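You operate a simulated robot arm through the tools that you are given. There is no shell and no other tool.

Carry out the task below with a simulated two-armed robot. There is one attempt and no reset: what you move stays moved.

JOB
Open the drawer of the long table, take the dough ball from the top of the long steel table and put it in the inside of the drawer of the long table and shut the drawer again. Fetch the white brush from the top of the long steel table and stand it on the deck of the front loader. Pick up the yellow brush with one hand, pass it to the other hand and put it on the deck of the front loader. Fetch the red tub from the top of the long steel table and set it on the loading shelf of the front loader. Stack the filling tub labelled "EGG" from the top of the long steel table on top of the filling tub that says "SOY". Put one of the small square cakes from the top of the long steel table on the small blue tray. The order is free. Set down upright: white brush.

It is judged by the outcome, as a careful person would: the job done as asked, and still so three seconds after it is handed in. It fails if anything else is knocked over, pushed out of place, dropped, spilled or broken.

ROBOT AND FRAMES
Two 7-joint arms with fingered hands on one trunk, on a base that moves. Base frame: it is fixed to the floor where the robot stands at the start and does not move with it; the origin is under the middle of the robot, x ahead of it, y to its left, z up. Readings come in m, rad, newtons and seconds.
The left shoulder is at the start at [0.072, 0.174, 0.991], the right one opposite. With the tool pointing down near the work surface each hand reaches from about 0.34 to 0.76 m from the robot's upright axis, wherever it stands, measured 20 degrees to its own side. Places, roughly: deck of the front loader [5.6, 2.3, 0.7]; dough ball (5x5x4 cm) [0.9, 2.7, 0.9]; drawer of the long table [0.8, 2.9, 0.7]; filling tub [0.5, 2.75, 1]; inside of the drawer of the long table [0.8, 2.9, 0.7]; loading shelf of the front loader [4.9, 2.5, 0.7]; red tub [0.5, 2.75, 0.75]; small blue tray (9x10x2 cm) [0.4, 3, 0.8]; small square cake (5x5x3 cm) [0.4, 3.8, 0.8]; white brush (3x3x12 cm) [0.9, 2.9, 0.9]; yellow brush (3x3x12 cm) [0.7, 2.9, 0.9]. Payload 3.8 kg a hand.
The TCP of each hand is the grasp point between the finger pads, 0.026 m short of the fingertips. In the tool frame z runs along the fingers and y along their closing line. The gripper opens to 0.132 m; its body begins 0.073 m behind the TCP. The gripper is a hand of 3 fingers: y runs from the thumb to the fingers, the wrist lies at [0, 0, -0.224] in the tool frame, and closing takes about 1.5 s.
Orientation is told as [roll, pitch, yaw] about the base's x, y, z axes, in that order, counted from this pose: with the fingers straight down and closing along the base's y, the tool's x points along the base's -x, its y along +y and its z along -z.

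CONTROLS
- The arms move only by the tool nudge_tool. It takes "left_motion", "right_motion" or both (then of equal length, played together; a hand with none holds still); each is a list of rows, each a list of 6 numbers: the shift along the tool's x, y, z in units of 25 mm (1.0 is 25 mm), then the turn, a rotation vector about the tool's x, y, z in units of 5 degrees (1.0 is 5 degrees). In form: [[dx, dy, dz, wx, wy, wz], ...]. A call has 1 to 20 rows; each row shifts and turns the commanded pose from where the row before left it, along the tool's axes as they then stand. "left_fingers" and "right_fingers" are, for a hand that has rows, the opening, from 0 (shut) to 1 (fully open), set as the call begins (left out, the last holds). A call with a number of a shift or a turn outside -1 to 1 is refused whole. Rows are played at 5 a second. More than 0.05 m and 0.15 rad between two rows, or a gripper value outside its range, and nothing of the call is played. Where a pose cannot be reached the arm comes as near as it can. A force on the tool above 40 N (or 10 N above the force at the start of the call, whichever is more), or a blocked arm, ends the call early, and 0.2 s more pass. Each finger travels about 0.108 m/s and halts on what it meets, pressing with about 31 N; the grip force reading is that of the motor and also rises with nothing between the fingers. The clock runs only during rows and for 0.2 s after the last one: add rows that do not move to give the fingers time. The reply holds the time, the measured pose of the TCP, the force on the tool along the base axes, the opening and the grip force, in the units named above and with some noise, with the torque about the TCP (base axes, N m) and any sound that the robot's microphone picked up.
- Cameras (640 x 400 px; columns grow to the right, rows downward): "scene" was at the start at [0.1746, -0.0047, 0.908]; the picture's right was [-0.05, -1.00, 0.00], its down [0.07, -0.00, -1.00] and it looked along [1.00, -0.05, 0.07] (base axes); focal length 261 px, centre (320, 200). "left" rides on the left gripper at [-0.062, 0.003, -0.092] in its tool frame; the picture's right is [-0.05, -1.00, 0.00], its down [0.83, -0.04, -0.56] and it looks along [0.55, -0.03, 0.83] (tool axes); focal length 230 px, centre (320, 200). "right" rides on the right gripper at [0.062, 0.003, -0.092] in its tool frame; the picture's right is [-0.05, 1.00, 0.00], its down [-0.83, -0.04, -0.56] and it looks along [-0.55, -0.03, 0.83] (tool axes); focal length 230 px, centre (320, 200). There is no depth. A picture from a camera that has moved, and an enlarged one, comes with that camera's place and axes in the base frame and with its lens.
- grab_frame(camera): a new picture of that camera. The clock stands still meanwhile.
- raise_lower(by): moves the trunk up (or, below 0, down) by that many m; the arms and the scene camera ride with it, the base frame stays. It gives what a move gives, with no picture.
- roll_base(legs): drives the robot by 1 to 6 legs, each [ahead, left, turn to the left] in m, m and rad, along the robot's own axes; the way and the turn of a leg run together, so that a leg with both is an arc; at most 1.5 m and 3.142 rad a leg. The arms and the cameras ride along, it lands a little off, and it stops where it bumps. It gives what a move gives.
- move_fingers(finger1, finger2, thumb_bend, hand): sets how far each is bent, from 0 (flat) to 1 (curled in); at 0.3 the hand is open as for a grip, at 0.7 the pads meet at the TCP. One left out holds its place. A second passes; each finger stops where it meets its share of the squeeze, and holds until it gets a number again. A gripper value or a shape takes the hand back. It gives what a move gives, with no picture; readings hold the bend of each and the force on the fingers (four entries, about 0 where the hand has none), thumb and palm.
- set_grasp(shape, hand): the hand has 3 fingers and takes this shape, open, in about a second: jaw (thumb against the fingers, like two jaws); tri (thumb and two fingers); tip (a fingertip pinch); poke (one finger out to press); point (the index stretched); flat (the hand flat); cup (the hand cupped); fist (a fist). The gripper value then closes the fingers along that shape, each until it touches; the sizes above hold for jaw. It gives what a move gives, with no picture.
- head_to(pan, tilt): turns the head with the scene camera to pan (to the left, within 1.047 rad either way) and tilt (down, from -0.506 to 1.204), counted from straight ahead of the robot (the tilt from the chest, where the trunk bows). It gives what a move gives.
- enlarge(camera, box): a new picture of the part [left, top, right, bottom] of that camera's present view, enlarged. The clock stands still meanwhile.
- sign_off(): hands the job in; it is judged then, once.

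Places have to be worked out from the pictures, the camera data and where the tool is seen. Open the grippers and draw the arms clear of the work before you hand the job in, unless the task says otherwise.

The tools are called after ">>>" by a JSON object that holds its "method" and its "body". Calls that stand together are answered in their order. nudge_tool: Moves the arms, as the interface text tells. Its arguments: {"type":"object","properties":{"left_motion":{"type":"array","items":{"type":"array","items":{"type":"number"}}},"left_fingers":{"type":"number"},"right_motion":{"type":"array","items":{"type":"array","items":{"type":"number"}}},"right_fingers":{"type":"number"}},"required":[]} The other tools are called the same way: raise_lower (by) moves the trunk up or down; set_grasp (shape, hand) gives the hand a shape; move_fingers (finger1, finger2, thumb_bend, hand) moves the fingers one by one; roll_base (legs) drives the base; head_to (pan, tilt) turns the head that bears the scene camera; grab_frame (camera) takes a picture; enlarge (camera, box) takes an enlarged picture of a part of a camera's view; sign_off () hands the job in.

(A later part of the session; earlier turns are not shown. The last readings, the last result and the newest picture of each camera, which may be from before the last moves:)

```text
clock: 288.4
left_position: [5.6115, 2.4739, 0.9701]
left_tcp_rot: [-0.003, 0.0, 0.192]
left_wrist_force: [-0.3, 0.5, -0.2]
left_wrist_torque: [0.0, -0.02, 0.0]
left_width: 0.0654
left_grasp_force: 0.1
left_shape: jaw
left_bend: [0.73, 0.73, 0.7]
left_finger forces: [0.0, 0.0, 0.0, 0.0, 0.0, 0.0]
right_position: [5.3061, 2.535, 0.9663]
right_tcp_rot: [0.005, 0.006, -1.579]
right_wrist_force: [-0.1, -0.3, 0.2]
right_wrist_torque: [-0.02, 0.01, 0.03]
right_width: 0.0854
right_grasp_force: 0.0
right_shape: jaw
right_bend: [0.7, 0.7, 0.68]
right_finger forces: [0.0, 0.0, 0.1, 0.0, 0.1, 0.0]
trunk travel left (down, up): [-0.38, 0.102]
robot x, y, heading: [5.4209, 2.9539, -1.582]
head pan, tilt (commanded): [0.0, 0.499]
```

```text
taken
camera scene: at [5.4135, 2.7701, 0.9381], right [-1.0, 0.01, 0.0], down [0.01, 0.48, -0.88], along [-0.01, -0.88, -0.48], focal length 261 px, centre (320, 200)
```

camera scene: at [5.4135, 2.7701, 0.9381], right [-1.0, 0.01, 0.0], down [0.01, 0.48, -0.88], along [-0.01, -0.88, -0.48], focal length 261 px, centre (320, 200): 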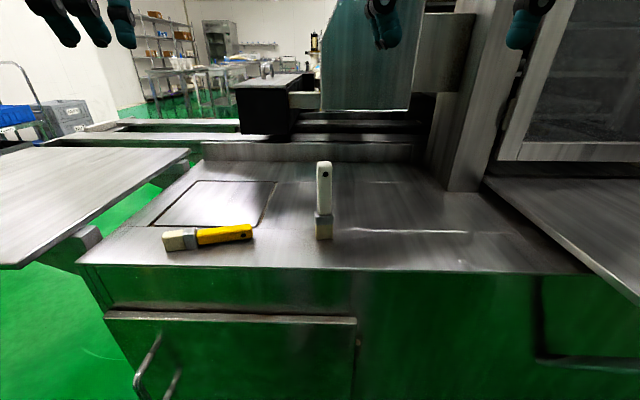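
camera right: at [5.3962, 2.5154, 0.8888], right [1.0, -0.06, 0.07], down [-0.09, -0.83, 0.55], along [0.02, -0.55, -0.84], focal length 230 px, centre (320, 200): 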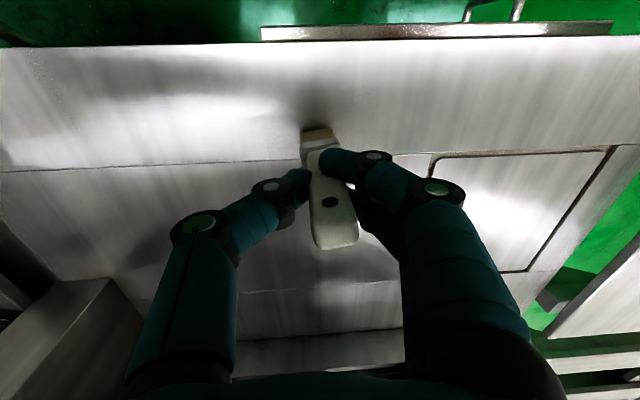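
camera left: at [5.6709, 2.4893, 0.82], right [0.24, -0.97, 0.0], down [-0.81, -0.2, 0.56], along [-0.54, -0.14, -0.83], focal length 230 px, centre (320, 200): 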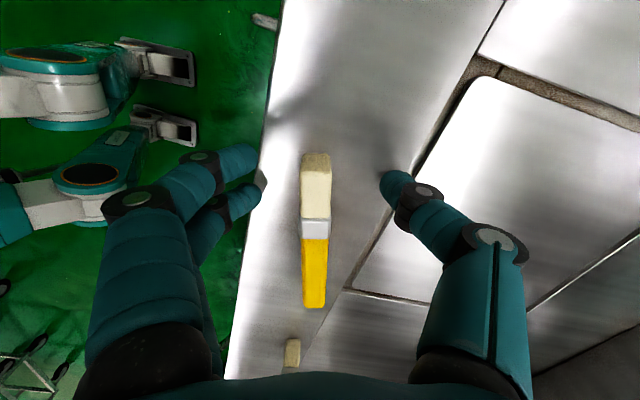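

Both brushes are on the deck. I yaw the left hand back to neutral, then back off and head west for the second load.

>>> {"method": "nudge_tool", "body": {"left_motion": [[0, 0, 0, 0, 0, 1], [0, 0, 0, 0, 0, 1], [0, 0, 0, 0, 0, 1], [0, 0, 0, 0, 0, 1], [0, 0, 0, 0, 0, 1], [0, 0, 0, 0, 0, 1], [0, 0, 0, 0, 0, 1], [0, 0, 0, 0, 0, 1], [0, 0, 0, 0, 0, 1], [0, 0, 0, 0, 0, 1], [0, 0, 0, 0, 0, 1], [0, 0, 0, 0, 0, 1], [0, 0, 0, 0, 0, 1], [0, 0, 0, 0, 0, 1], [0, 0, 0, 0, 0, 1], [0, 0, 0, 0, 0, 1], [0, 0, 0, 0, 0, 1], [0, 0, 0, 0, 0, 1], [0, 0, 0, 0, 0, 1], [0, 0, 0, 0, 0, 1]]}}

>>> {"method": "roll_base", "body": {"legs": [[-0.2, 0, 0]]}}

>>> {"method": "grab_frame", "body": {"camera": "scene"}}

```text
clock: 292.6
left_position: [5.6116, 2.4746, 0.9702]
left_tcp_rot: [-0.001, -0.002, -1.555]
left_wrist_force: [-0.7, 0.4, 0.5]
left_wrist_torque: [-0.01, 0.01, -0.03]
left_width: 0.0655
left_grasp_force: 0.1
left_shape: jaw
left_bend: [0.73, 0.73, 0.7]
left_finger forces: [0.0, 0.0, 0.1, 0.1, 0.0, 0.0]
right_position: [5.3071, 2.534, 0.9671]
right_tcp_rot: [0.004, 0.005, -1.58]
right_wrist_force: [0.1, -0.2, 0.3]
right_wrist_torque: [0.02, -0.02, 0.03]
right_width: 0.0856
right_grasp_force: 0.1
right_shape: jaw
right_bend: [0.7, 0.7, 0.68]
right_finger forces: [0.1, 0.1, 0.0, 0.1, 0.0, 0.0]
trunk travel left (down, up): [-0.38, 0.102]
robot x, y, heading: [5.4146, 2.9581, -1.587]
head pan, tilt (commanded): [0.0, 0.499]
```

```text
clock: 294.2
left_position: [5.6128, 2.6745, 0.9717]
left_tcp_rot: [-0.001, -0.003, -1.555]
left_wrist_force: [0.2, 1.2, -0.1]
left_wrist_torque: [0.02, -0.01, -0.01]
left_width: 0.0654
left_grasp_force: 0.1
left_shape: jaw
left_bend: [0.73, 0.73, 0.7]
left_finger forces: [0.0, 0.1, 0.0, 0.1, 0.0, 0.0]
right_position: [5.3089, 2.732, 0.9678]
right_tcp_rot: [0.005, 0.005, -1.581]
right_wrist_force: [-0.1, 0.5, 0.7]
right_wrist_torque: [-0.01, -0.01, -0.01]
right_width: 0.0853
right_grasp_force: 0.1
right_shape: jaw
right_bend: [0.7, 0.7, 0.68]
right_finger forces: [0.0, 0.0, 0.1, 0.1, 0.0, 0.1]
trunk travel left (down, up): [-0.38, 0.102]
robot x, y, heading: [5.419, 3.1586, -1.583]
head pan, tilt (commanded): [0.0, 0.499]
```

```text
taken
camera scene: at [5.4162, 2.9706, 0.9382], right [-1.0, 0.02, 0.0], down [0.01, 0.48, -0.88], along [-0.01, -0.88, -0.48], focal length 261 px, centre (320, 200)
```

scene: 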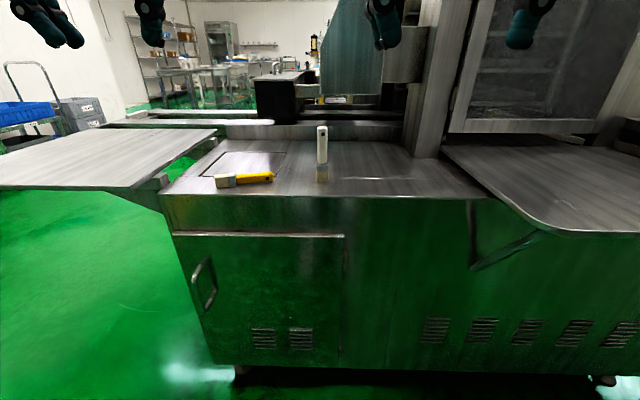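

I retrace the corridor west: along the loader, back to y≈3.46, past machine 1.

>>> {"method": "roll_base", "body": {"legs": [[0, -1.3, 0], [-0.3, 0, 0], [0, -1.2, 0]]}}

>>> {"method": "roll_base", "body": {"legs": [[0, -1.1, 0]]}}

>>> {"method": "head_to", "body": {"pan": -0.9, "tilt": 0.2}}

>>> {"method": "grab_frame", "body": {"camera": "scene"}}

```text
clock: 317.7
left_position: [3.1269, 2.9986, 0.9714]
left_tcp_rot: [-0.002, -0.003, -1.55]
left_wrist_force: [-0.3, -0.3, -0.2]
left_wrist_torque: [-0.03, 0.01, 0.05]
left_width: 0.0655
left_grasp_force: 0.1
left_shape: jaw
left_bend: [0.73, 0.73, 0.7]
left_finger forces: [0.1, 0.0, 0.0, 0.1, 0.1, 0.1]
right_position: [2.8222, 3.0576, 0.9672]
right_tcp_rot: [0.004, 0.005, -1.577]
right_wrist_force: [-0.1, 0.3, 0.7]
right_wrist_torque: [0.0, 0.01, 0.01]
right_width: 0.0854
right_grasp_force: 0.0
right_shape: jaw
right_bend: [0.7, 0.7, 0.68]
right_finger forces: [0.0, 0.1, 0.0, 0.0, 0.0, 0.0]
trunk travel left (down, up): [-0.38, 0.102]
robot x, y, heading: [2.9278, 3.4791, -1.581]
head pan, tilt (commanded): [0.0, 0.499]
```

```text
clock: 327.8
left_position: [2.0152, 3.0113, 0.9705]
left_tcp_rot: [-0.003, -0.002, -1.556]
left_wrist_force: [0.9, -0.4, 0.5]
left_wrist_torque: [-0.05, 0.01, -0.02]
left_width: 0.0651
left_grasp_force: 0.1
left_shape: jaw
left_bend: [0.73, 0.73, 0.7]
left_finger forces: [0.0, 0.1, 0.0, 0.0, 0.0, 0.0]
right_position: [1.7112, 3.0726, 0.9681]
right_tcp_rot: [0.005, 0.005, -1.582]
right_wrist_force: [0.0, -0.1, 0.9]
right_wrist_torque: [-0.01, 0.0, -0.01]
right_width: 0.0852
right_grasp_force: 0.1
right_shape: jaw
right_bend: [0.7, 0.7, 0.68]
right_finger forces: [0.1, 0.1, 0.0, 0.0, 0.1, 0.0]
trunk travel left (down, up): [-0.38, 0.102]
robot x, y, heading: [1.8205, 3.4927, -1.58]
head pan, tilt (commanded): [0.0, 0.499]
```

```text
clock: 328.9
left_position: [2.0163, 3.0109, 0.9712]
left_tcp_rot: [-0.001, -0.003, -1.555]
left_wrist_force: [-0.1, 0.6, -1.1]
left_wrist_torque: [0.04, -0.01, 0.01]
left_width: 0.0656
left_grasp_force: 0.1
left_shape: jaw
left_bend: [0.73, 0.73, 0.7]
left_finger forces: [0.0, 0.0, 0.0, 0.1, 0.1, 0.0]
right_position: [1.7128, 3.0718, 0.9676]
right_tcp_rot: [0.006, 0.006, -1.582]
right_wrist_force: [-0.1, -0.3, -0.1]
right_wrist_torque: [0.01, 0.02, 0.03]
right_width: 0.0856
right_grasp_force: 0.0
right_shape: jaw
right_bend: [0.7, 0.7, 0.68]
right_finger forces: [0.0, 0.1, 0.0, 0.1, 0.1, 0.0]
trunk travel left (down, up): [-0.38, 0.102]
robot x, y, heading: [1.8211, 3.4931, -1.587]
head pan, tilt (commanded): [-0.901, 0.201]
```

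```text
taken
camera scene: at [1.7458, 3.3415, 0.9657], right [-0.61, 0.79, 0.0], down [0.16, 0.12, -0.98], along [-0.78, -0.6, -0.2], focal length 261 px, centre (320, 200)
```

scene: 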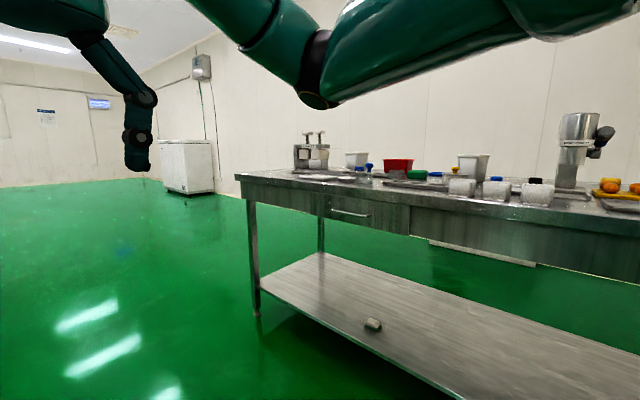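

The drawer is still shut. I turn to face west to check the table's north end and the way to its far side.

>>> {"method": "head_to", "body": {"pan": 0.0, "tilt": 0.25}}

>>> {"method": "roll_base", "body": {"legs": [[-0.3, 0, 0], [0, 0, -1.57]]}}

>>> {"method": "grab_frame", "body": {"camera": "scene"}}

```text
clock: 330.1
left_position: [2.0148, 3.0116, 0.9709]
left_tcp_rot: [-0.002, -0.003, -1.555]
left_wrist_force: [-0.4, -0.1, 0.1]
left_wrist_torque: [0.0, -0.02, -0.01]
left_width: 0.0654
left_grasp_force: 0.0
left_shape: jaw
left_bend: [0.73, 0.73, 0.7]
left_finger forces: [0.0, 0.1, 0.0, 0.0, 0.0, 0.0]
right_position: [1.7119, 3.072, 0.9677]
right_tcp_rot: [0.005, 0.006, -1.582]
right_wrist_force: [0.2, 0.2, 0.3]
right_wrist_torque: [0.0, -0.01, 0.01]
right_width: 0.0854
right_grasp_force: 0.1
right_shape: jaw
right_bend: [0.7, 0.7, 0.68]
right_finger forces: [0.1, 0.1, 0.1, 0.0, 0.1, 0.0]
trunk travel left (down, up): [-0.38, 0.102]
robot x, y, heading: [1.8243, 3.4944, -1.588]
head pan, tilt (commanded): [0.0, 0.25]
```

```text
clock: 336.0
left_position: [1.3406, 3.6, 0.9704]
left_tcp_rot: [0.0, -0.003, -3.133]
left_wrist_force: [-0.8, 0.5, 0.7]
left_wrist_torque: [0.0, -0.01, 0.01]
left_width: 0.0653
left_grasp_force: 0.0
left_shape: jaw
left_bend: [0.73, 0.73, 0.7]
left_finger forces: [0.0, 0.0, 0.1, 0.0, 0.0, 0.0]
right_position: [1.4041, 3.9033, 0.9674]
right_tcp_rot: [0.006, 0.005, 3.122]
right_wrist_force: [0.0, 0.4, 1.2]
right_wrist_torque: [0.0, 0.0, -0.01]
right_width: 0.0852
right_grasp_force: 0.0
right_shape: jaw
right_bend: [0.7, 0.7, 0.68]
right_finger forces: [0.0, 0.0, 0.1, 0.0, 0.1, 0.1]
trunk travel left (down, up): [-0.38, 0.102]
robot x, y, heading: [1.8262, 3.7893, 3.121]
head pan, tilt (commanded): [0.0, 0.25]
```

```text
taken
camera scene: at [1.6371, 3.7949, 0.9612], right [0.02, 1.0, 0.0], down [0.25, -0.01, -0.97], along [-0.97, 0.02, -0.25], focal length 261 px, centre (320, 200)
```

scene: 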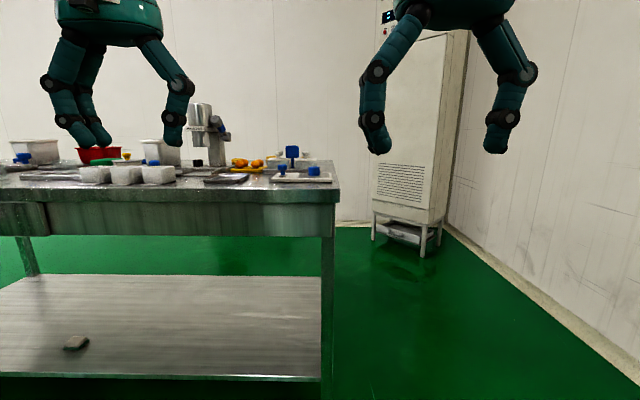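

The table ends at y≈3.85 and a cabinet stands near the north-west, so I take the known southern route: through the aisle sideways, west, then turn to face +x.

>>> {"method": "roll_base", "body": {"legs": [[0.2, 0, 0.02], [0, 1.4, 0], [0, 1.2, 0]]}}

>>> {"method": "roll_base", "body": {"legs": [[1.45, 0, 0], [0, 0, 1.57], [0, 0, 1.57]]}}

>>> {"method": "grab_frame", "body": {"camera": "scene"}}

```text
clock: 360.1
left_position: [1.1289, 0.9895, 0.9711]
left_tcp_rot: [-0.004, -0.001, -3.113]
left_wrist_force: [-0.5, -0.4, -1.3]
left_wrist_torque: [0.02, -0.01, 0.02]
left_width: 0.0656
left_grasp_force: 0.0
left_shape: jaw
left_bend: [0.73, 0.73, 0.7]
left_finger forces: [0.0, 0.0, 0.0, 0.1, 0.0, 0.0]
right_position: [1.184, 1.2938, 0.967]
right_tcp_rot: [0.006, 0.006, -3.14]
right_wrist_force: [-0.3, 0.0, 0.0]
right_wrist_torque: [-0.01, 0.02, 0.04]
right_width: 0.0853
right_grasp_force: 0.0
right_shape: jaw
right_bend: [0.7, 0.7, 0.68]
right_finger forces: [0.0, 0.0, 0.1, 0.1, 0.0, 0.0]
trunk travel left (down, up): [-0.38, 0.102]
robot x, y, heading: [1.6054, 1.1888, 3.139]
head pan, tilt (commanded): [0.0, 0.25]
```

```text
clock: 374.9
left_position: [0.6484, 1.4041, 0.9705]
left_tcp_rot: [-0.002, -0.002, 0.032]
left_wrist_force: [-0.2, 0.6, -0.7]
left_wrist_torque: [0.02, -0.02, 0.0]
left_width: 0.0653
left_grasp_force: 0.1
left_shape: jaw
left_bend: [0.73, 0.73, 0.7]
left_finger forces: [0.0, 0.1, 0.0, 0.0, 0.1, 0.0]
right_position: [0.5932, 1.0997, 0.9676]
right_tcp_rot: [0.003, 0.005, 0.006]
right_wrist_force: [0.3, 0.1, 0.1]
right_wrist_torque: [0.02, 0.0, -0.02]
right_width: 0.0856
right_grasp_force: 0.0
right_shape: jaw
right_bend: [0.7, 0.7, 0.68]
right_finger forces: [0.0, 0.0, 0.0, 0.1, 0.0, 0.1]
trunk travel left (down, up): [-0.38, 0.102]
robot x, y, heading: [0.1721, 1.2009, -0.001]
head pan, tilt (commanded): [0.0, 0.25]
```

```text
taken
camera scene: at [0.3583, 1.2012, 0.9612], right [0.0, -1.0, 0.0], down [-0.25, 0.0, -0.97], along [0.97, 0.0, -0.25], focal length 261 px, centre (320, 200)
```

scene: 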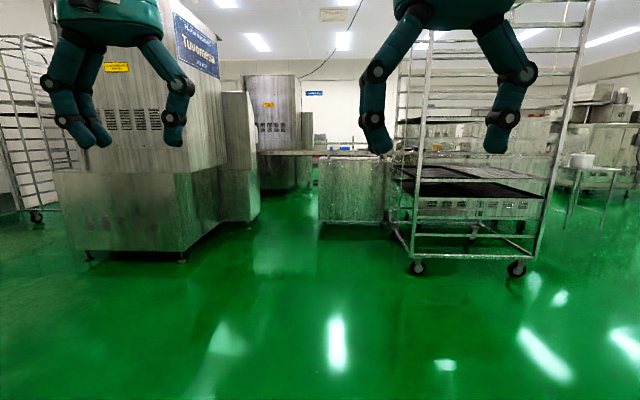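

Now facing +x. I back up to x≈−0.4, raise the trunk, and slide north along the table's west side.

>>> {"method": "raise_lower", "body": {"by": 0.1}}

>>> {"method": "roll_base", "body": {"legs": [[-0.57, 0, 0], [0, 1.4, 0]]}}

>>> {"method": "head_to", "body": {"pan": 0.0, "tilt": 0.5}}

>>> {"method": "grab_frame", "body": {"camera": "scene"}}

```text
clock: 376.2
left_position: [0.6483, 1.4038, 1.0705]
left_tcp_rot: [0.0, 0.0, 0.033]
left_wrist_force: [-0.2, 0.0, 0.8]
left_wrist_torque: [0.01, 0.03, 0.03]
left_width: 0.0656
left_grasp_force: 0.1
left_shape: jaw
left_bend: [0.73, 0.73, 0.7]
left_finger forces: [0.1, 0.0, 0.0, 0.0, 0.1, 0.0]
right_position: [0.5951, 1.099, 1.0656]
right_tcp_rot: [0.005, 0.009, 0.008]
right_wrist_force: [-0.2, 0.3, -0.3]
right_wrist_torque: [0.01, 0.03, 0.01]
right_width: 0.0855
right_grasp_force: 0.1
right_shape: jaw
right_bend: [0.7, 0.7, 0.68]
right_finger forces: [0.1, 0.1, 0.1, 0.0, 0.0, 0.0]
trunk travel left (down, up): [-0.48, 0.002]
robot x, y, heading: [0.1678, 1.1983, 0.001]
head pan, tilt (commanded): [0.0, 0.25]
```

```text
clock: 391.8
left_position: [0.0653, 2.8281, 1.07]
left_tcp_rot: [-0.001, -0.002, 0.037]
left_wrist_force: [0.1, 0.7, 0.4]
left_wrist_torque: [0.01, 0.02, 0.02]
left_width: 0.0656
left_grasp_force: 0.0
left_shape: jaw
left_bend: [0.73, 0.73, 0.7]
left_finger forces: [0.1, 0.0, 0.1, 0.0, 0.0, 0.0]
right_position: [0.0127, 2.5201, 1.0675]
right_tcp_rot: [0.005, 0.005, 0.012]
right_wrist_force: [-0.4, -0.6, -0.5]
right_wrist_torque: [0.07, -0.01, 0.0]
right_width: 0.0854
right_grasp_force: 0.0
right_shape: jaw
right_bend: [0.7, 0.7, 0.68]
right_finger forces: [0.0, 0.1, 0.0, 0.0, 0.0, 0.0]
trunk travel left (down, up): [-0.48, 0.002]
robot x, y, heading: [-0.4124, 2.6239, 0.008]
head pan, tilt (commanded): [0.0, 0.25]
```

```text
clock: 392.5
left_position: [0.0644, 2.8265, 1.0702]
left_tcp_rot: [-0.001, -0.002, 0.038]
left_wrist_force: [0.1, 0.2, 0.2]
left_wrist_torque: [0.04, 0.02, -0.03]
left_width: 0.0656
left_grasp_force: 0.0
left_shape: jaw
left_bend: [0.73, 0.73, 0.7]
left_finger forces: [0.0, 0.0, 0.0, 0.0, 0.1, 0.1]
right_position: [0.0127, 2.5224, 1.068]
right_tcp_rot: [0.007, 0.006, 0.011]
right_wrist_force: [0.1, -1.4, 0.1]
right_wrist_torque: [0.02, -0.01, 0.0]
right_width: 0.0855
right_grasp_force: 0.2
right_shape: jaw
right_bend: [0.7, 0.7, 0.68]
right_finger forces: [0.0, 0.0, 0.0, 0.0, 0.0, 0.0]
trunk travel left (down, up): [-0.48, 0.002]
robot x, y, heading: [-0.4155, 2.6243, 0.012]
head pan, tilt (commanded): [0.0, 0.499]
```

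```text
taken
camera scene: at [-0.2125, 2.6225, 1.0709], right [0.01, -1.0, 0.0], down [-0.48, 0.0, -0.88], along [0.88, 0.01, -0.48], focal length 261 px, centre (320, 200)
```

scene: 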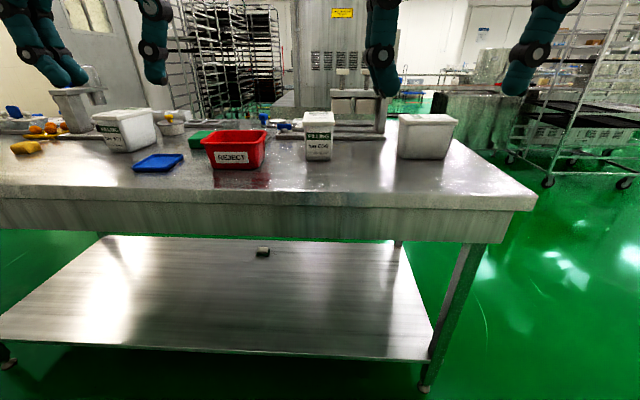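

From the west side I see the red tub (REJECT), EGG tub, SOY tub, blue tray and a third tub. I zoom in.

>>> {"method": "enlarge", "body": {"camera": "scene", "box": [180, 90, 360, 200]}}

>>> {"method": "enlarge", "body": {"camera": "scene", "box": [0, 80, 200, 200]}}

>>> {"method": "enlarge", "body": {"camera": "scene", "box": [290, 80, 490, 190]}}

```text
3.56 times, centred on (270, 145) of scene
camera zoom: at [-0.2125, 2.6225, 1.0709], right [0.01, -1.0, 0.0], down [-0.48, 0.0, -0.88], along [0.88, 0.01, -0.48], focal length 927 px, centre (498, 396)
```

zoom: 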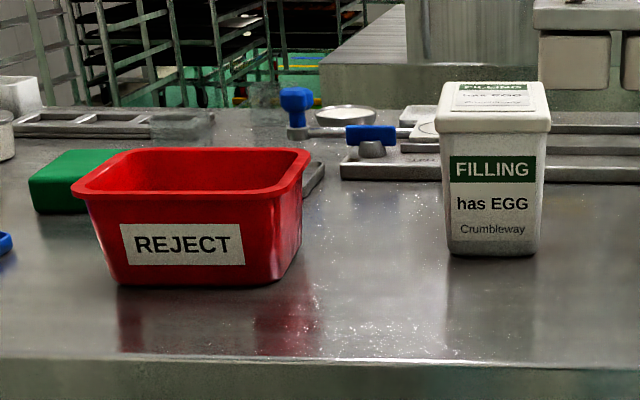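

```text
3.20 times, centred on (100, 140) of scene
camera zoom: at [-0.2125, 2.6225, 1.0709], right [0.01, -1.0, 0.0], down [-0.48, 0.0, -0.88], along [0.88, 0.01, -0.48], focal length 835 px, centre (1024, 392)
```

zoom: 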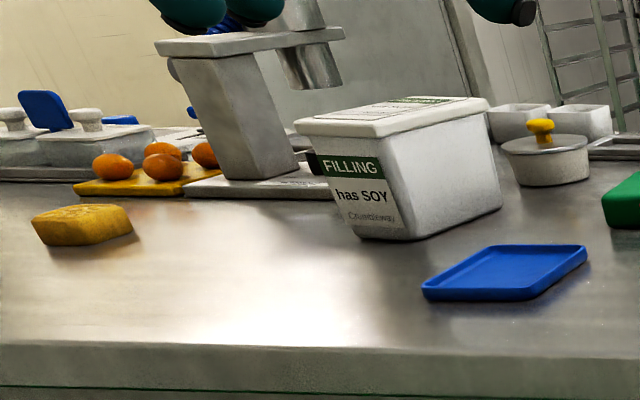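

```text
3.20 times, centred on (390, 135) of scene
camera zoom: at [-0.2125, 2.6225, 1.0709], right [0.01, -1.0, 0.0], down [-0.48, 0.0, -0.88], along [0.88, 0.01, -0.48], focal length 835 px, centre (96, 408)
```

zoom: 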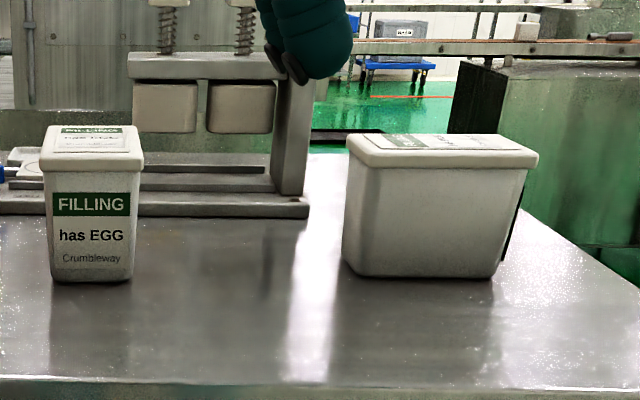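

EGG stands at about (0.53, 2.63) with its narrow side (≈8 cm) along y, SOY near (0.5, 3.2), same orientation. I move in closer to work with the right hand and its forward-looking camera.

>>> {"method": "roll_base", "body": {"legs": [[0, 0.15, 0], [0.28, 0, 0]]}}

>>> {"method": "grab_frame", "body": {"camera": "right"}}

>>> {"method": "grab_frame", "body": {"camera": "scene"}}

```text
clock: 396.0
left_position: [0.3447, 2.9794, 1.0709]
left_tcp_rot: [-0.002, -0.002, 0.041]
left_wrist_force: [-0.2, 0.0, -1.0]
left_wrist_torque: [-0.03, 0.03, 0.03]
left_width: 0.0654
left_grasp_force: 0.0
left_shape: jaw
left_bend: [0.73, 0.73, 0.7]
left_finger forces: [0.0, 0.1, 0.0, 0.0, 0.0, 0.0]
right_position: [0.2909, 2.6727, 1.0676]
right_tcp_rot: [0.005, 0.004, 0.011]
right_wrist_force: [-0.3, -0.1, 0.1]
right_wrist_torque: [-0.01, 0.03, -0.03]
right_width: 0.0856
right_grasp_force: 0.0
right_shape: jaw
right_bend: [0.7, 0.7, 0.68]
right_finger forces: [0.1, 0.0, 0.1, 0.1, 0.1, 0.0]
trunk travel left (down, up): [-0.48, 0.002]
robot x, y, heading: [-0.1304, 2.7737, 0.009]
head pan, tilt (commanded): [0.0, 0.499]
```

```text
taken
camera right: at [0.2316, 2.6764, 1.16], right [0.04, 1.0, 0.01], down [0.83, -0.04, 0.55], along [0.55, -0.02, -0.83], focal length 230 px, centre (320, 200)
```

right: 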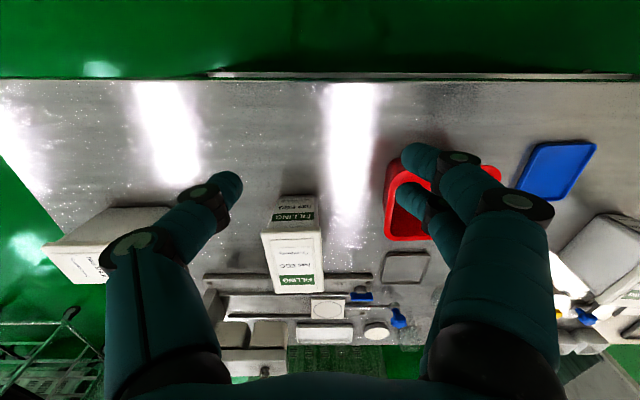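

```text
taken
camera scene: at [0.0664, 2.775, 1.0709], right [0.01, -1.0, 0.0], down [-0.48, 0.0, -0.88], along [0.88, 0.01, -0.48], focal length 261 px, centre (320, 200)
```

scene: 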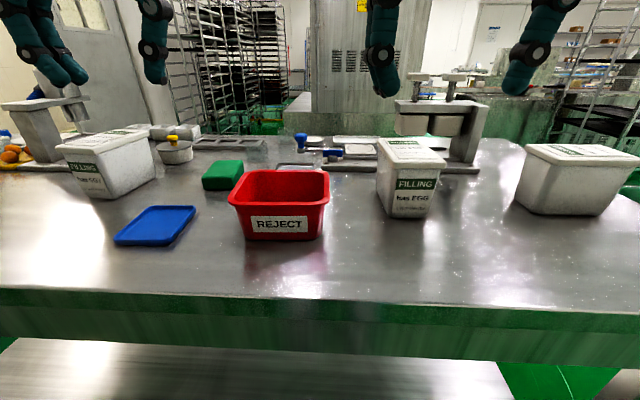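

>>> {"method": "enlarge", "body": {"camera": "right", "box": [230, 170, 360, 310]}}

>>> {"method": "enlarge", "body": {"camera": "scene", "box": [200, 110, 460, 270]}}

```text
2.86 times, centred on (295, 240) of right
camera zoom: at [0.2316, 2.6764, 1.16], right [0.04, 1.0, 0.01], down [0.83, -0.04, 0.55], along [0.55, -0.02, -0.83], focal length 657 px, centre (391, 86)
```

zoom: 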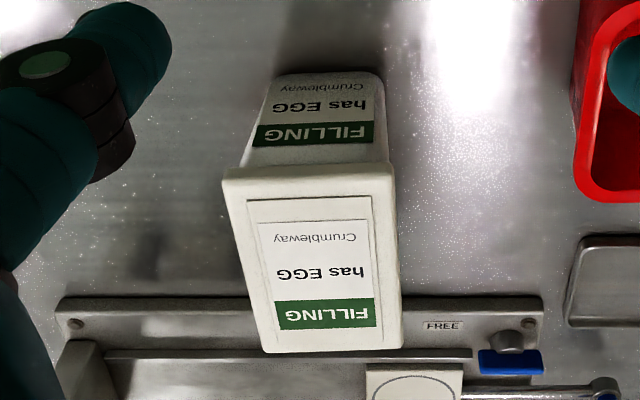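

```text
2.46 times, centred on (330, 190) of scene
camera zoom: at [0.0664, 2.775, 1.0709], right [0.01, -1.0, 0.0], down [-0.48, 0.0, -0.88], along [0.88, 0.01, -0.48], focal length 642 px, centre (295, 225)
```

zoom: 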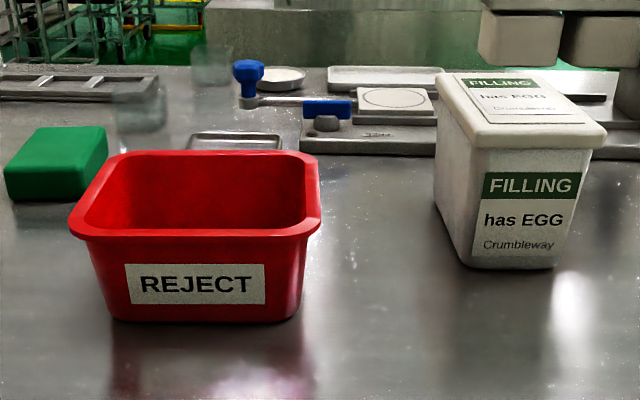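

EGG's lid measures x 0.428–0.555, y 2.592–2.672, top z≈0.936 (centre (0.49, 2.632)). I step 6 cm closer and bring the open right hand above it.

>>> {"method": "roll_base", "body": {"legs": [[0.06, 0, 0]]}}

>>> {"method": "nudge_tool", "body": {"right_motion": [[-0.8, -0.23, 0, 0, 0, 0], [-0.8, -0.23, 0, 0, 0, 0], [-0.8, -0.23, 0, 0, 0, 0], [-0.8, -0.23, 0, 0, 0, 0], [-0.8, -0.23, 0, 0, 0, 0], [-0.8, -0.23, 0, 0, 0, 0], [-0.77, -0.23, 0, 0, 0, 0]], "right_fingers": 1.0}}

>>> {"method": "grab_frame", "body": {"camera": "right"}}

>>> {"method": "grab_frame", "body": {"camera": "scene"}}

```text
clock: 397.0
left_position: [0.4036, 2.9798, 1.0706]
left_tcp_rot: [-0.003, -0.002, 0.04]
left_wrist_force: [0.1, 0.7, -0.1]
left_wrist_torque: [-0.04, 0.08, -0.03]
left_width: 0.0655
left_grasp_force: 0.1
left_shape: jaw
left_bend: [0.73, 0.73, 0.7]
left_finger forces: [0.0, 0.0, 0.0, 0.0, 0.1, 0.1]
right_position: [0.3507, 2.675, 1.068]
right_tcp_rot: [0.005, 0.005, 0.012]
right_wrist_force: [1.3, 0.2, -1.0]
right_wrist_torque: [0.0, 0.0, -0.04]
right_width: 0.0854
right_grasp_force: 0.1
right_shape: jaw
right_bend: [0.7, 0.7, 0.68]
right_finger forces: [0.0, 0.2, 0.0, 0.1, 0.0, 0.0]
trunk travel left (down, up): [-0.48, 0.002]
robot x, y, heading: [-0.0729, 2.7774, 0.009]
head pan, tilt (commanded): [0.0, 0.499]
```

```text
clock: 398.6
left_position: [0.4028, 2.9806, 1.0697]
left_tcp_rot: [-0.003, -0.002, 0.041]
left_wrist_force: [0.8, 0.5, 0.4]
left_wrist_torque: [0.0, 0.02, 0.0]
left_width: 0.0654
left_grasp_force: 0.0
left_shape: jaw
left_bend: [0.73, 0.73, 0.7]
left_finger forces: [0.0, 0.0, 0.0, 0.1, 0.0, 0.0]
right_position: [0.4922, 2.6351, 1.0667]
right_tcp_rot: [0.005, 0.006, 0.015]
right_wrist_force: [-0.6, -0.4, 0.4]
right_wrist_torque: [0.02, 0.02, 0.0]
right_width: 0.132
right_grasp_force: 0.0
right_shape: jaw
right_bend: [0.3, 0.3, 0.3]
right_finger forces: [0.1, 0.1, 0.1, 0.0, 0.1, 0.0]
trunk travel left (down, up): [-0.48, 0.002]
robot x, y, heading: [-0.0709, 2.7745, 0.012]
head pan, tilt (commanded): [0.0, 0.499]
```

```text
taken
camera right: at [0.4308, 2.6384, 1.1587], right [0.04, 1.0, 0.01], down [0.83, -0.04, 0.55], along [0.55, -0.02, -0.83], focal length 230 px, centre (320, 200)
```

right: 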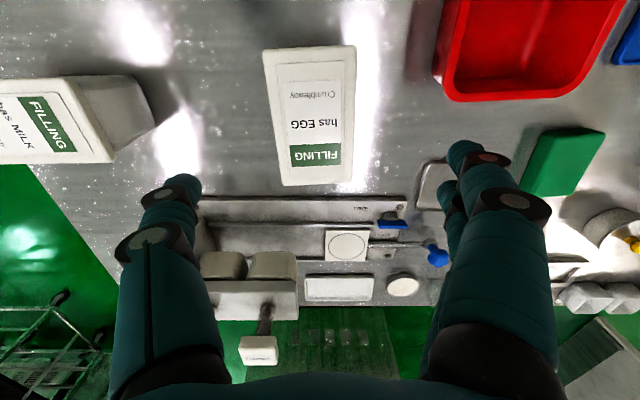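

```text
taken
camera scene: at [0.1255, 2.7755, 1.0708], right [0.01, -1.0, 0.0], down [-0.48, 0.0, -0.88], along [0.88, 0.01, -0.48], focal length 261 px, centre (320, 200)
```

scene: 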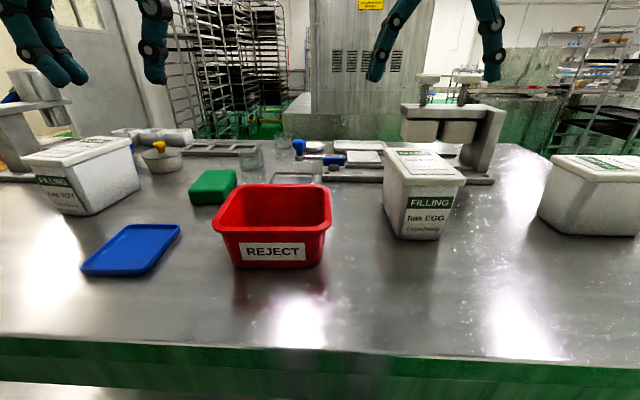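

The hand is centred over EGG (lid centre (0.494, 2.632)). I descend around it with fully open fingers.

>>> {"method": "nudge_tool", "body": {"right_motion": [[-0.06, -0.12, 0.84, 0, 0, 0], [0, 0, 0.84, 0, 0, 0], [0, 0, 0.84, 0, 0, 0], [0, 0, 0.84, 0, 0, 0], [0, 0, 0.84, 0, 0, 0], [0, 0, 0.84, 0, 0, 0], [0, 0, 0.84, 0, 0, 0], [0, 0, 0.84, 0, 0, 0], [0, 0, 0.7, 0, 0, 0], [0, 0, 0, 0, 0, 0]]}}

>>> {"method": "grab_frame", "body": {"camera": "right"}}

>>> {"method": "enlarge", "body": {"camera": "scene", "box": [320, 60, 540, 260]}}

```text
clock: 400.8
left_position: [0.4015, 2.9785, 1.074]
left_tcp_rot: [-0.001, -0.007, 0.041]
left_wrist_force: [0.6, -0.1, 0.1]
left_wrist_torque: [0.03, 0.0, -0.02]
left_width: 0.0654
left_grasp_force: 0.0
left_shape: jaw
left_bend: [0.73, 0.73, 0.7]
left_finger forces: [0.0, 0.0, 0.0, 0.0, 0.0, 0.0]
right_position: [0.4919, 2.6323, 0.8876]
right_tcp_rot: [0.005, -0.004, 0.011]
right_wrist_force: [3.4, -11.3, 28.3]
right_wrist_torque: [-0.63, 0.12, 0.12]
right_width: 0.1318
right_grasp_force: 0.1
right_shape: jaw
right_bend: [0.3, 0.3, 0.3]
right_finger forces: [0.2, 0.2, 0.0, 0.0, 25.4, 0.1]
trunk travel left (down, up): [-0.48, 0.002]
robot x, y, heading: [-0.076, 2.7698, 0.011]
head pan, tilt (commanded): [0.0, 0.499]
```

```text
taken
camera right: at [0.4307, 2.6353, 0.9786], right [0.04, 1.0, 0.0], down [0.83, -0.04, 0.56], along [0.56, -0.02, -0.83], focal length 230 px, centre (320, 200)
```

right: 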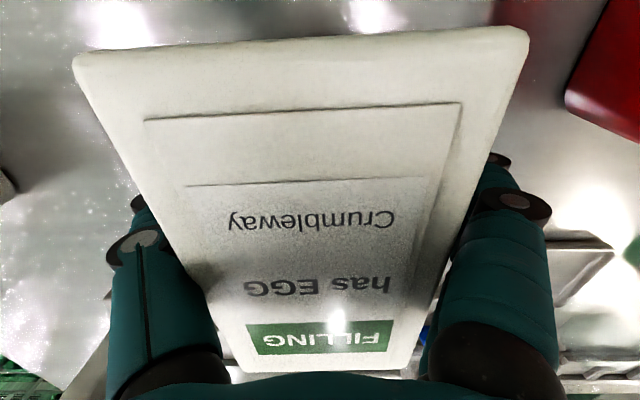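

```text
2.00 times, centred on (430, 160) of scene
camera zoom: at [0.1239, 2.7748, 1.072], right [0.01, -1.0, 0.0], down [-0.48, 0.0, -0.88], along [0.88, 0.01, -0.48], focal length 522 px, centre (100, 280)
```

zoom: 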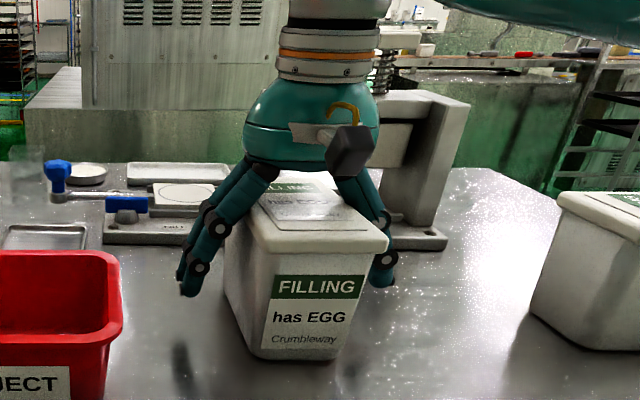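

The thumb's root pressed on the lid edge (too low). I raise ~3 cm so the fingers pass beside the lid, then check centring.

>>> {"method": "nudge_tool", "body": {"right_motion": [[0, 0, -0.6, 0, 0, 0], [0, 0, -0.6, 0, 0, 0], [0, 0, 0, 0, 0, 0]]}}

>>> {"method": "grab_frame", "body": {"camera": "right"}}

>>> {"method": "enlarge", "body": {"camera": "scene", "box": [320, 60, 540, 260]}}

```text
clock: 401.6
left_position: [0.4045, 2.9797, 1.0701]
left_tcp_rot: [-0.003, 0.0, 0.042]
left_wrist_force: [-0.2, 0.3, -0.4]
left_wrist_torque: [0.01, -0.02, -0.01]
left_width: 0.0654
left_grasp_force: 0.0
left_shape: jaw
left_bend: [0.73, 0.73, 0.7]
left_finger forces: [0.0, 0.0, 0.1, 0.0, 0.0, 0.1]
right_position: [0.4926, 2.6343, 0.9101]
right_tcp_rot: [0.007, 0.007, 0.013]
right_wrist_force: [0.2, 0.8, -0.7]
right_wrist_torque: [0.0, -0.02, 0.03]
right_width: 0.1321
right_grasp_force: 0.1
right_shape: jaw
right_bend: [0.3, 0.3, 0.3]
right_finger forces: [0.1, 0.0, 0.0, 0.0, 0.0, 0.0]
trunk travel left (down, up): [-0.48, 0.002]
robot x, y, heading: [-0.0701, 2.7741, 0.007]
head pan, tilt (commanded): [0.0, 0.499]
```

```text
taken
camera right: at [0.431, 2.6367, 1.0033], right [0.04, 1.0, 0.01], down [0.83, -0.04, 0.55], along [0.55, -0.02, -0.84], focal length 230 px, centre (320, 200)
```

right: 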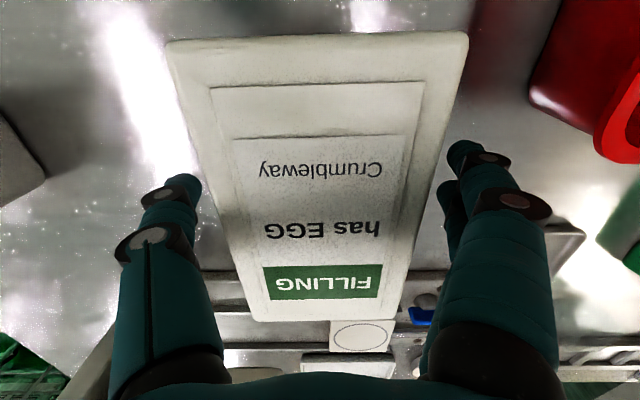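

```text
2.00 times, centred on (430, 160) of scene
camera zoom: at [0.1254, 2.7753, 1.0706], right [0.01, -1.0, 0.0], down [-0.48, 0.0, -0.88], along [0.88, 0.01, -0.48], focal length 522 px, centre (100, 280)
```

zoom: 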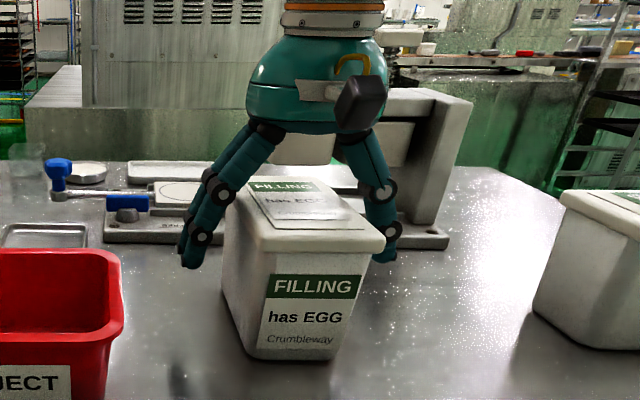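

Free again and centred (tub centre y≈2.632, TCP 2.634); fingertips at z≈0.884 are below the lid rim. I close on the tub.

>>> {"method": "nudge_tool", "body": {"right_motion": [[0, -0.06, 0, 0, 0, 0], [0, 0, 0, 0, 0, 0], [0, 0, 0, 0, 0, 0], [0, 0, 0, 0, 0, 0], [0, 0, 0, 0, 0, 0], [0, 0, 0, 0, 0, 0]], "right_fingers": 0.0}}

>>> {"method": "grab_frame", "body": {"camera": "right"}}

>>> {"method": "enlarge", "body": {"camera": "scene", "box": [320, 60, 540, 260]}}

```text
clock: 403.0
left_position: [0.4043, 2.981, 1.0706]
left_tcp_rot: [-0.003, -0.002, 0.04]
left_wrist_force: [0.9, -0.8, 0.6]
left_wrist_torque: [0.01, -0.02, 0.02]
left_width: 0.0653
left_grasp_force: 0.1
left_shape: jaw
left_bend: [0.73, 0.73, 0.7]
left_finger forces: [0.0, 0.0, 0.0, 0.0, 0.1, 0.0]
right_position: [0.4911, 2.6322, 0.9112]
right_tcp_rot: [0.006, 0.005, 0.014]
right_wrist_force: [-1.6, -0.1, 0.3]
right_wrist_torque: [0.06, 0.05, 0.0]
right_width: 0.0696
right_grasp_force: 31.0
right_shape: jaw
right_bend: [0.72, 0.72, 0.7]
right_finger forces: [14.6, 14.5, 0.0, 0.0, 28.3, 0.0]
trunk travel left (down, up): [-0.48, 0.002]
robot x, y, heading: [-0.0791, 2.7742, 0.006]
head pan, tilt (commanded): [0.0, 0.499]
```

```text
taken
camera right: at [0.4313, 2.6349, 1.0036], right [0.04, 1.0, 0.01], down [0.83, -0.04, 0.55], along [0.55, -0.02, -0.84], focal length 230 px, centre (320, 200)
```

right: 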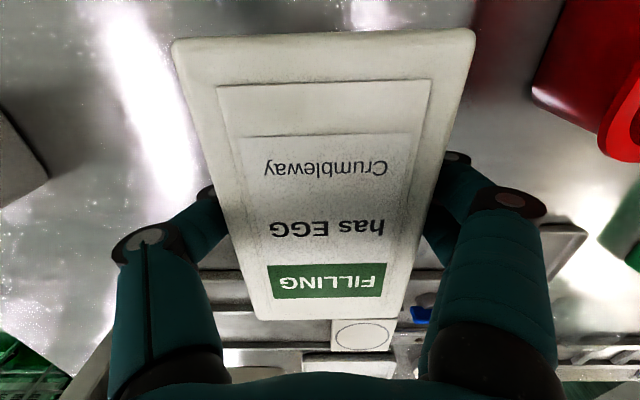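

```text
2.00 times, centred on (430, 160) of scene
camera zoom: at [0.1254, 2.7754, 1.0708], right [0.01, -1.0, 0.0], down [-0.48, 0.0, -0.88], along [0.88, 0.01, -0.48], focal length 522 px, centre (100, 280)
```

zoom: 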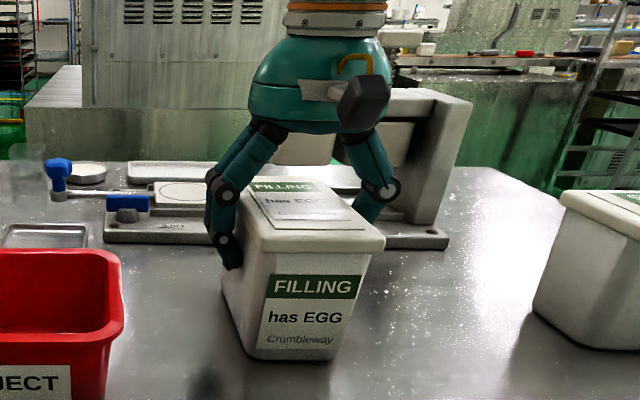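

EGG is gripped below its lid (28 N). I lift gently and check.

>>> {"method": "nudge_tool", "body": {"right_motion": [[0, 0, -0.3, 0, 0, 0], [0, 0, -0.5, 0, 0, 0], [0, 0, -0.7, 0, 0, 0], [0, 0, -0.8, 0, 0, 0]]}}

>>> {"method": "enlarge", "body": {"camera": "scene", "box": [320, 60, 540, 260]}}

```text
clock: 404.0
left_position: [0.4038, 2.9795, 1.0709]
left_tcp_rot: [-0.002, -0.003, 0.041]
left_wrist_force: [0.6, 0.7, 1.0]
left_wrist_torque: [-0.01, 0.0, 0.04]
left_width: 0.0652
left_grasp_force: 0.1
left_shape: jaw
left_bend: [0.73, 0.73, 0.7]
left_finger forces: [0.0, 0.0, 0.0, 0.0, 0.0, 0.0]
right_position: [0.4941, 2.6319, 0.9692]
right_tcp_rot: [0.006, 0.005, 0.015]
right_wrist_force: [0.0, 0.3, -7.7]
right_wrist_torque: [-0.06, 0.01, 0.0]
right_width: 0.0695
right_grasp_force: 30.7
right_shape: jaw
right_bend: [0.72, 0.72, 0.7]
right_finger forces: [14.6, 14.7, 0.1, 0.0, 29.2, 0.0]
trunk travel left (down, up): [-0.48, 0.002]
robot x, y, heading: [-0.0726, 2.7768, 0.012]
head pan, tilt (commanded): [0.0, 0.499]
```

```text
2.00 times, centred on (430, 160) of scene
camera zoom: at [0.1256, 2.7754, 1.0708], right [0.01, -1.0, 0.0], down [-0.48, 0.0, -0.88], along [0.88, 0.01, -0.48], focal length 522 px, centre (100, 280)
```

zoom: 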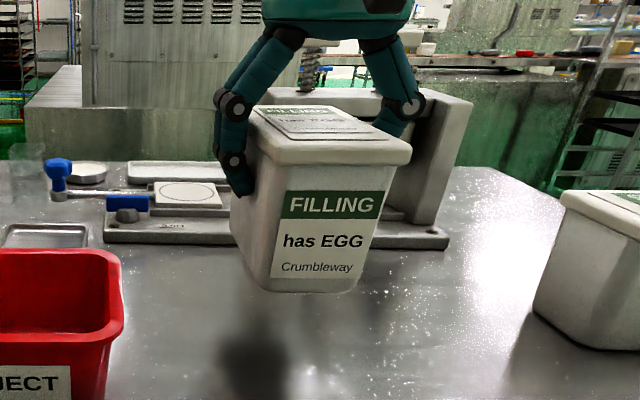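

EGG is lifted (≈0.8 kg). I raise it to z≈1.10, raise the left hand out of the way, then roll left toward SOY.

>>> {"method": "nudge_tool", "body": {"left_motion": [[0.3, 0, -0.9, 0, 0, 0], [0.3, 0, -0.9, 0, 0, 0], [0.3, 0, -0.9, 0, 0, 0], [0.3, 0, -0.9, 0, 0, 0], [0.3, 0, -0.9, 0, 0, 0], [0, 0, -0.9, 0, 0, 0], [0, 0, -0.9, 0, 0, 0]], "right_motion": [[0, 0, -0.75, 0, 0, 0], [0, 0, -0.75, 0, 0, 0], [0, 0, -0.75, 0, 0, 0], [0, 0, -0.75, 0, 0, 0], [0, 0, -0.75, 0, 0, 0], [0, 0, -0.75, 0, 0, 0], [0, 0, -0.75, 0, 0, 0]]}}

>>> {"method": "roll_base", "body": {"legs": [[0, 0.3, 0]]}}

>>> {"method": "grab_frame", "body": {"camera": "scene"}}

>>> {"method": "grab_frame", "body": {"camera": "right"}}

```text
clock: 405.6
left_position: [0.3654, 2.9787, 1.2291]
left_tcp_rot: [-0.001, -0.002, 0.039]
left_wrist_force: [0.2, -0.7, 0.7]
left_wrist_torque: [0.0, -0.01, -0.02]
left_width: 0.0656
left_grasp_force: 0.1
left_shape: jaw
left_bend: [0.73, 0.73, 0.7]
left_finger forces: [0.0, 0.0, 0.0, 0.0, 0.0, 0.1]
right_position: [0.4925, 2.6309, 1.1016]
right_tcp_rot: [0.004, 0.005, 0.014]
right_wrist_force: [-0.9, -0.3, -8.7]
right_wrist_torque: [0.0, 0.01, 0.01]
right_width: 0.0694
right_grasp_force: 30.7
right_shape: jaw
right_bend: [0.72, 0.72, 0.7]
right_finger forces: [14.6, 14.7, 0.0, 0.1, 29.4, 0.0]
trunk travel left (down, up): [-0.48, 0.002]
robot x, y, heading: [-0.0733, 2.7765, 0.009]
head pan, tilt (commanded): [0.0, 0.499]
```

```text
clock: 408.8
left_position: [0.3632, 3.2772, 1.2285]
left_tcp_rot: [-0.002, 0.0, 0.04]
left_wrist_force: [0.1, 0.2, 0.0]
left_wrist_torque: [-0.04, -0.01, -0.01]
left_width: 0.0653
left_grasp_force: 0.0
left_shape: jaw
left_bend: [0.73, 0.73, 0.7]
left_finger forces: [0.0, 0.1, 0.0, 0.0, 0.0, 0.0]
right_position: [0.4909, 2.9279, 1.0998]
right_tcp_rot: [0.006, 0.006, 0.014]
right_wrist_force: [-1.0, -0.1, -8.9]
right_wrist_torque: [-0.02, 0.0, -0.02]
right_width: 0.0692
right_grasp_force: 30.8
right_shape: jaw
right_bend: [0.72, 0.72, 0.7]
right_finger forces: [14.7, 14.6, 0.1, 0.1, 29.3, 0.0]
trunk travel left (down, up): [-0.48, 0.002]
robot x, y, heading: [-0.0778, 3.0757, 0.004]
head pan, tilt (commanded): [0.0, 0.499]
```

```text
taken
camera scene: at [0.1234, 3.0728, 1.0707], right [0.01, -1.0, 0.0], down [-0.48, 0.0, -0.88], along [0.88, 0.01, -0.48], focal length 261 px, centre (320, 200)
```

scene: 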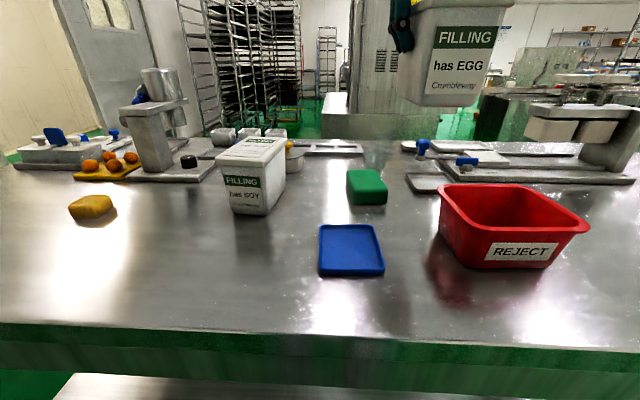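

```text
taken
camera right: at [0.4305, 2.9304, 1.1919], right [0.04, 1.0, 0.01], down [0.83, -0.04, 0.55], along [0.55, -0.02, -0.84], focal length 230 px, centre (320, 200)
```

right: 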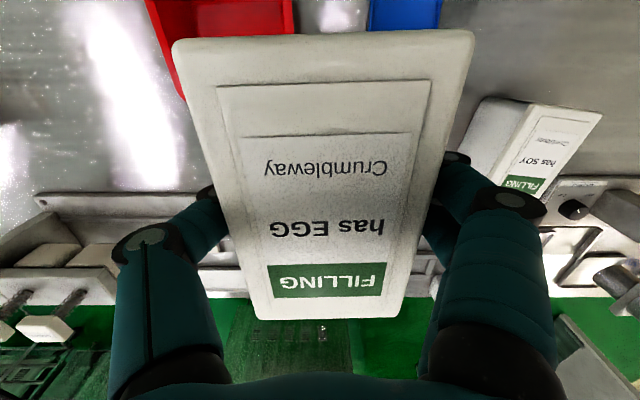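

SOY is ahead-left. I zoom in to measure its lid corners.

>>> {"method": "enlarge", "body": {"camera": "scene", "box": [190, 120, 330, 230]}}

>>> {"method": "enlarge", "body": {"camera": "right", "box": [440, 80, 640, 220]}}

```text
3.64 times, centred on (260, 175) of scene
camera zoom: at [0.1234, 3.0728, 1.0707], right [0.01, -1.0, 0.0], down [-0.48, 0.0, -0.88], along [0.88, 0.01, -0.48], focal length 948 px, centre (538, 291)
```

zoom: 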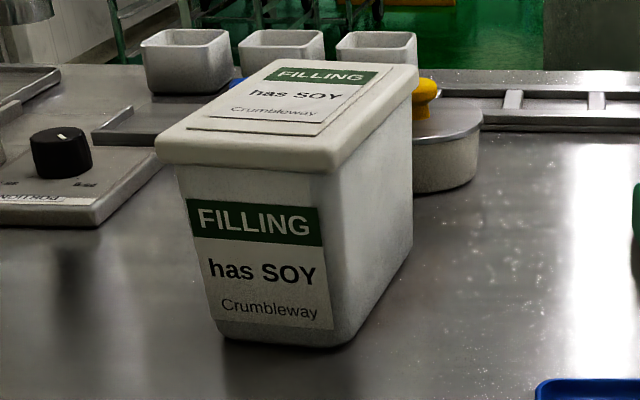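

```text
2.86 times, centred on (540, 150) of right
camera zoom: at [0.4305, 2.9304, 1.1919], right [0.04, 1.0, 0.01], down [0.83, -0.04, 0.55], along [0.55, -0.02, -0.84], focal length 657 px, centre (-309, 343)
```

zoom: 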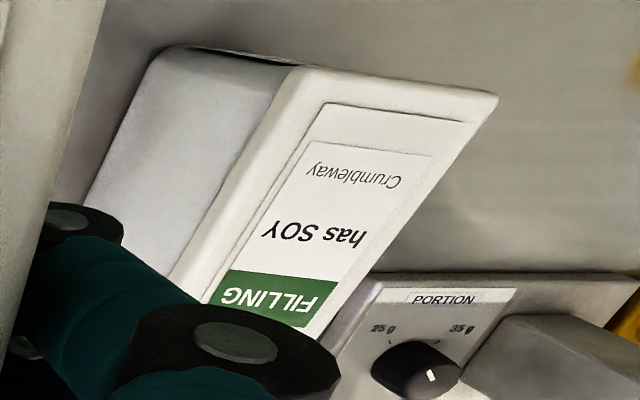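

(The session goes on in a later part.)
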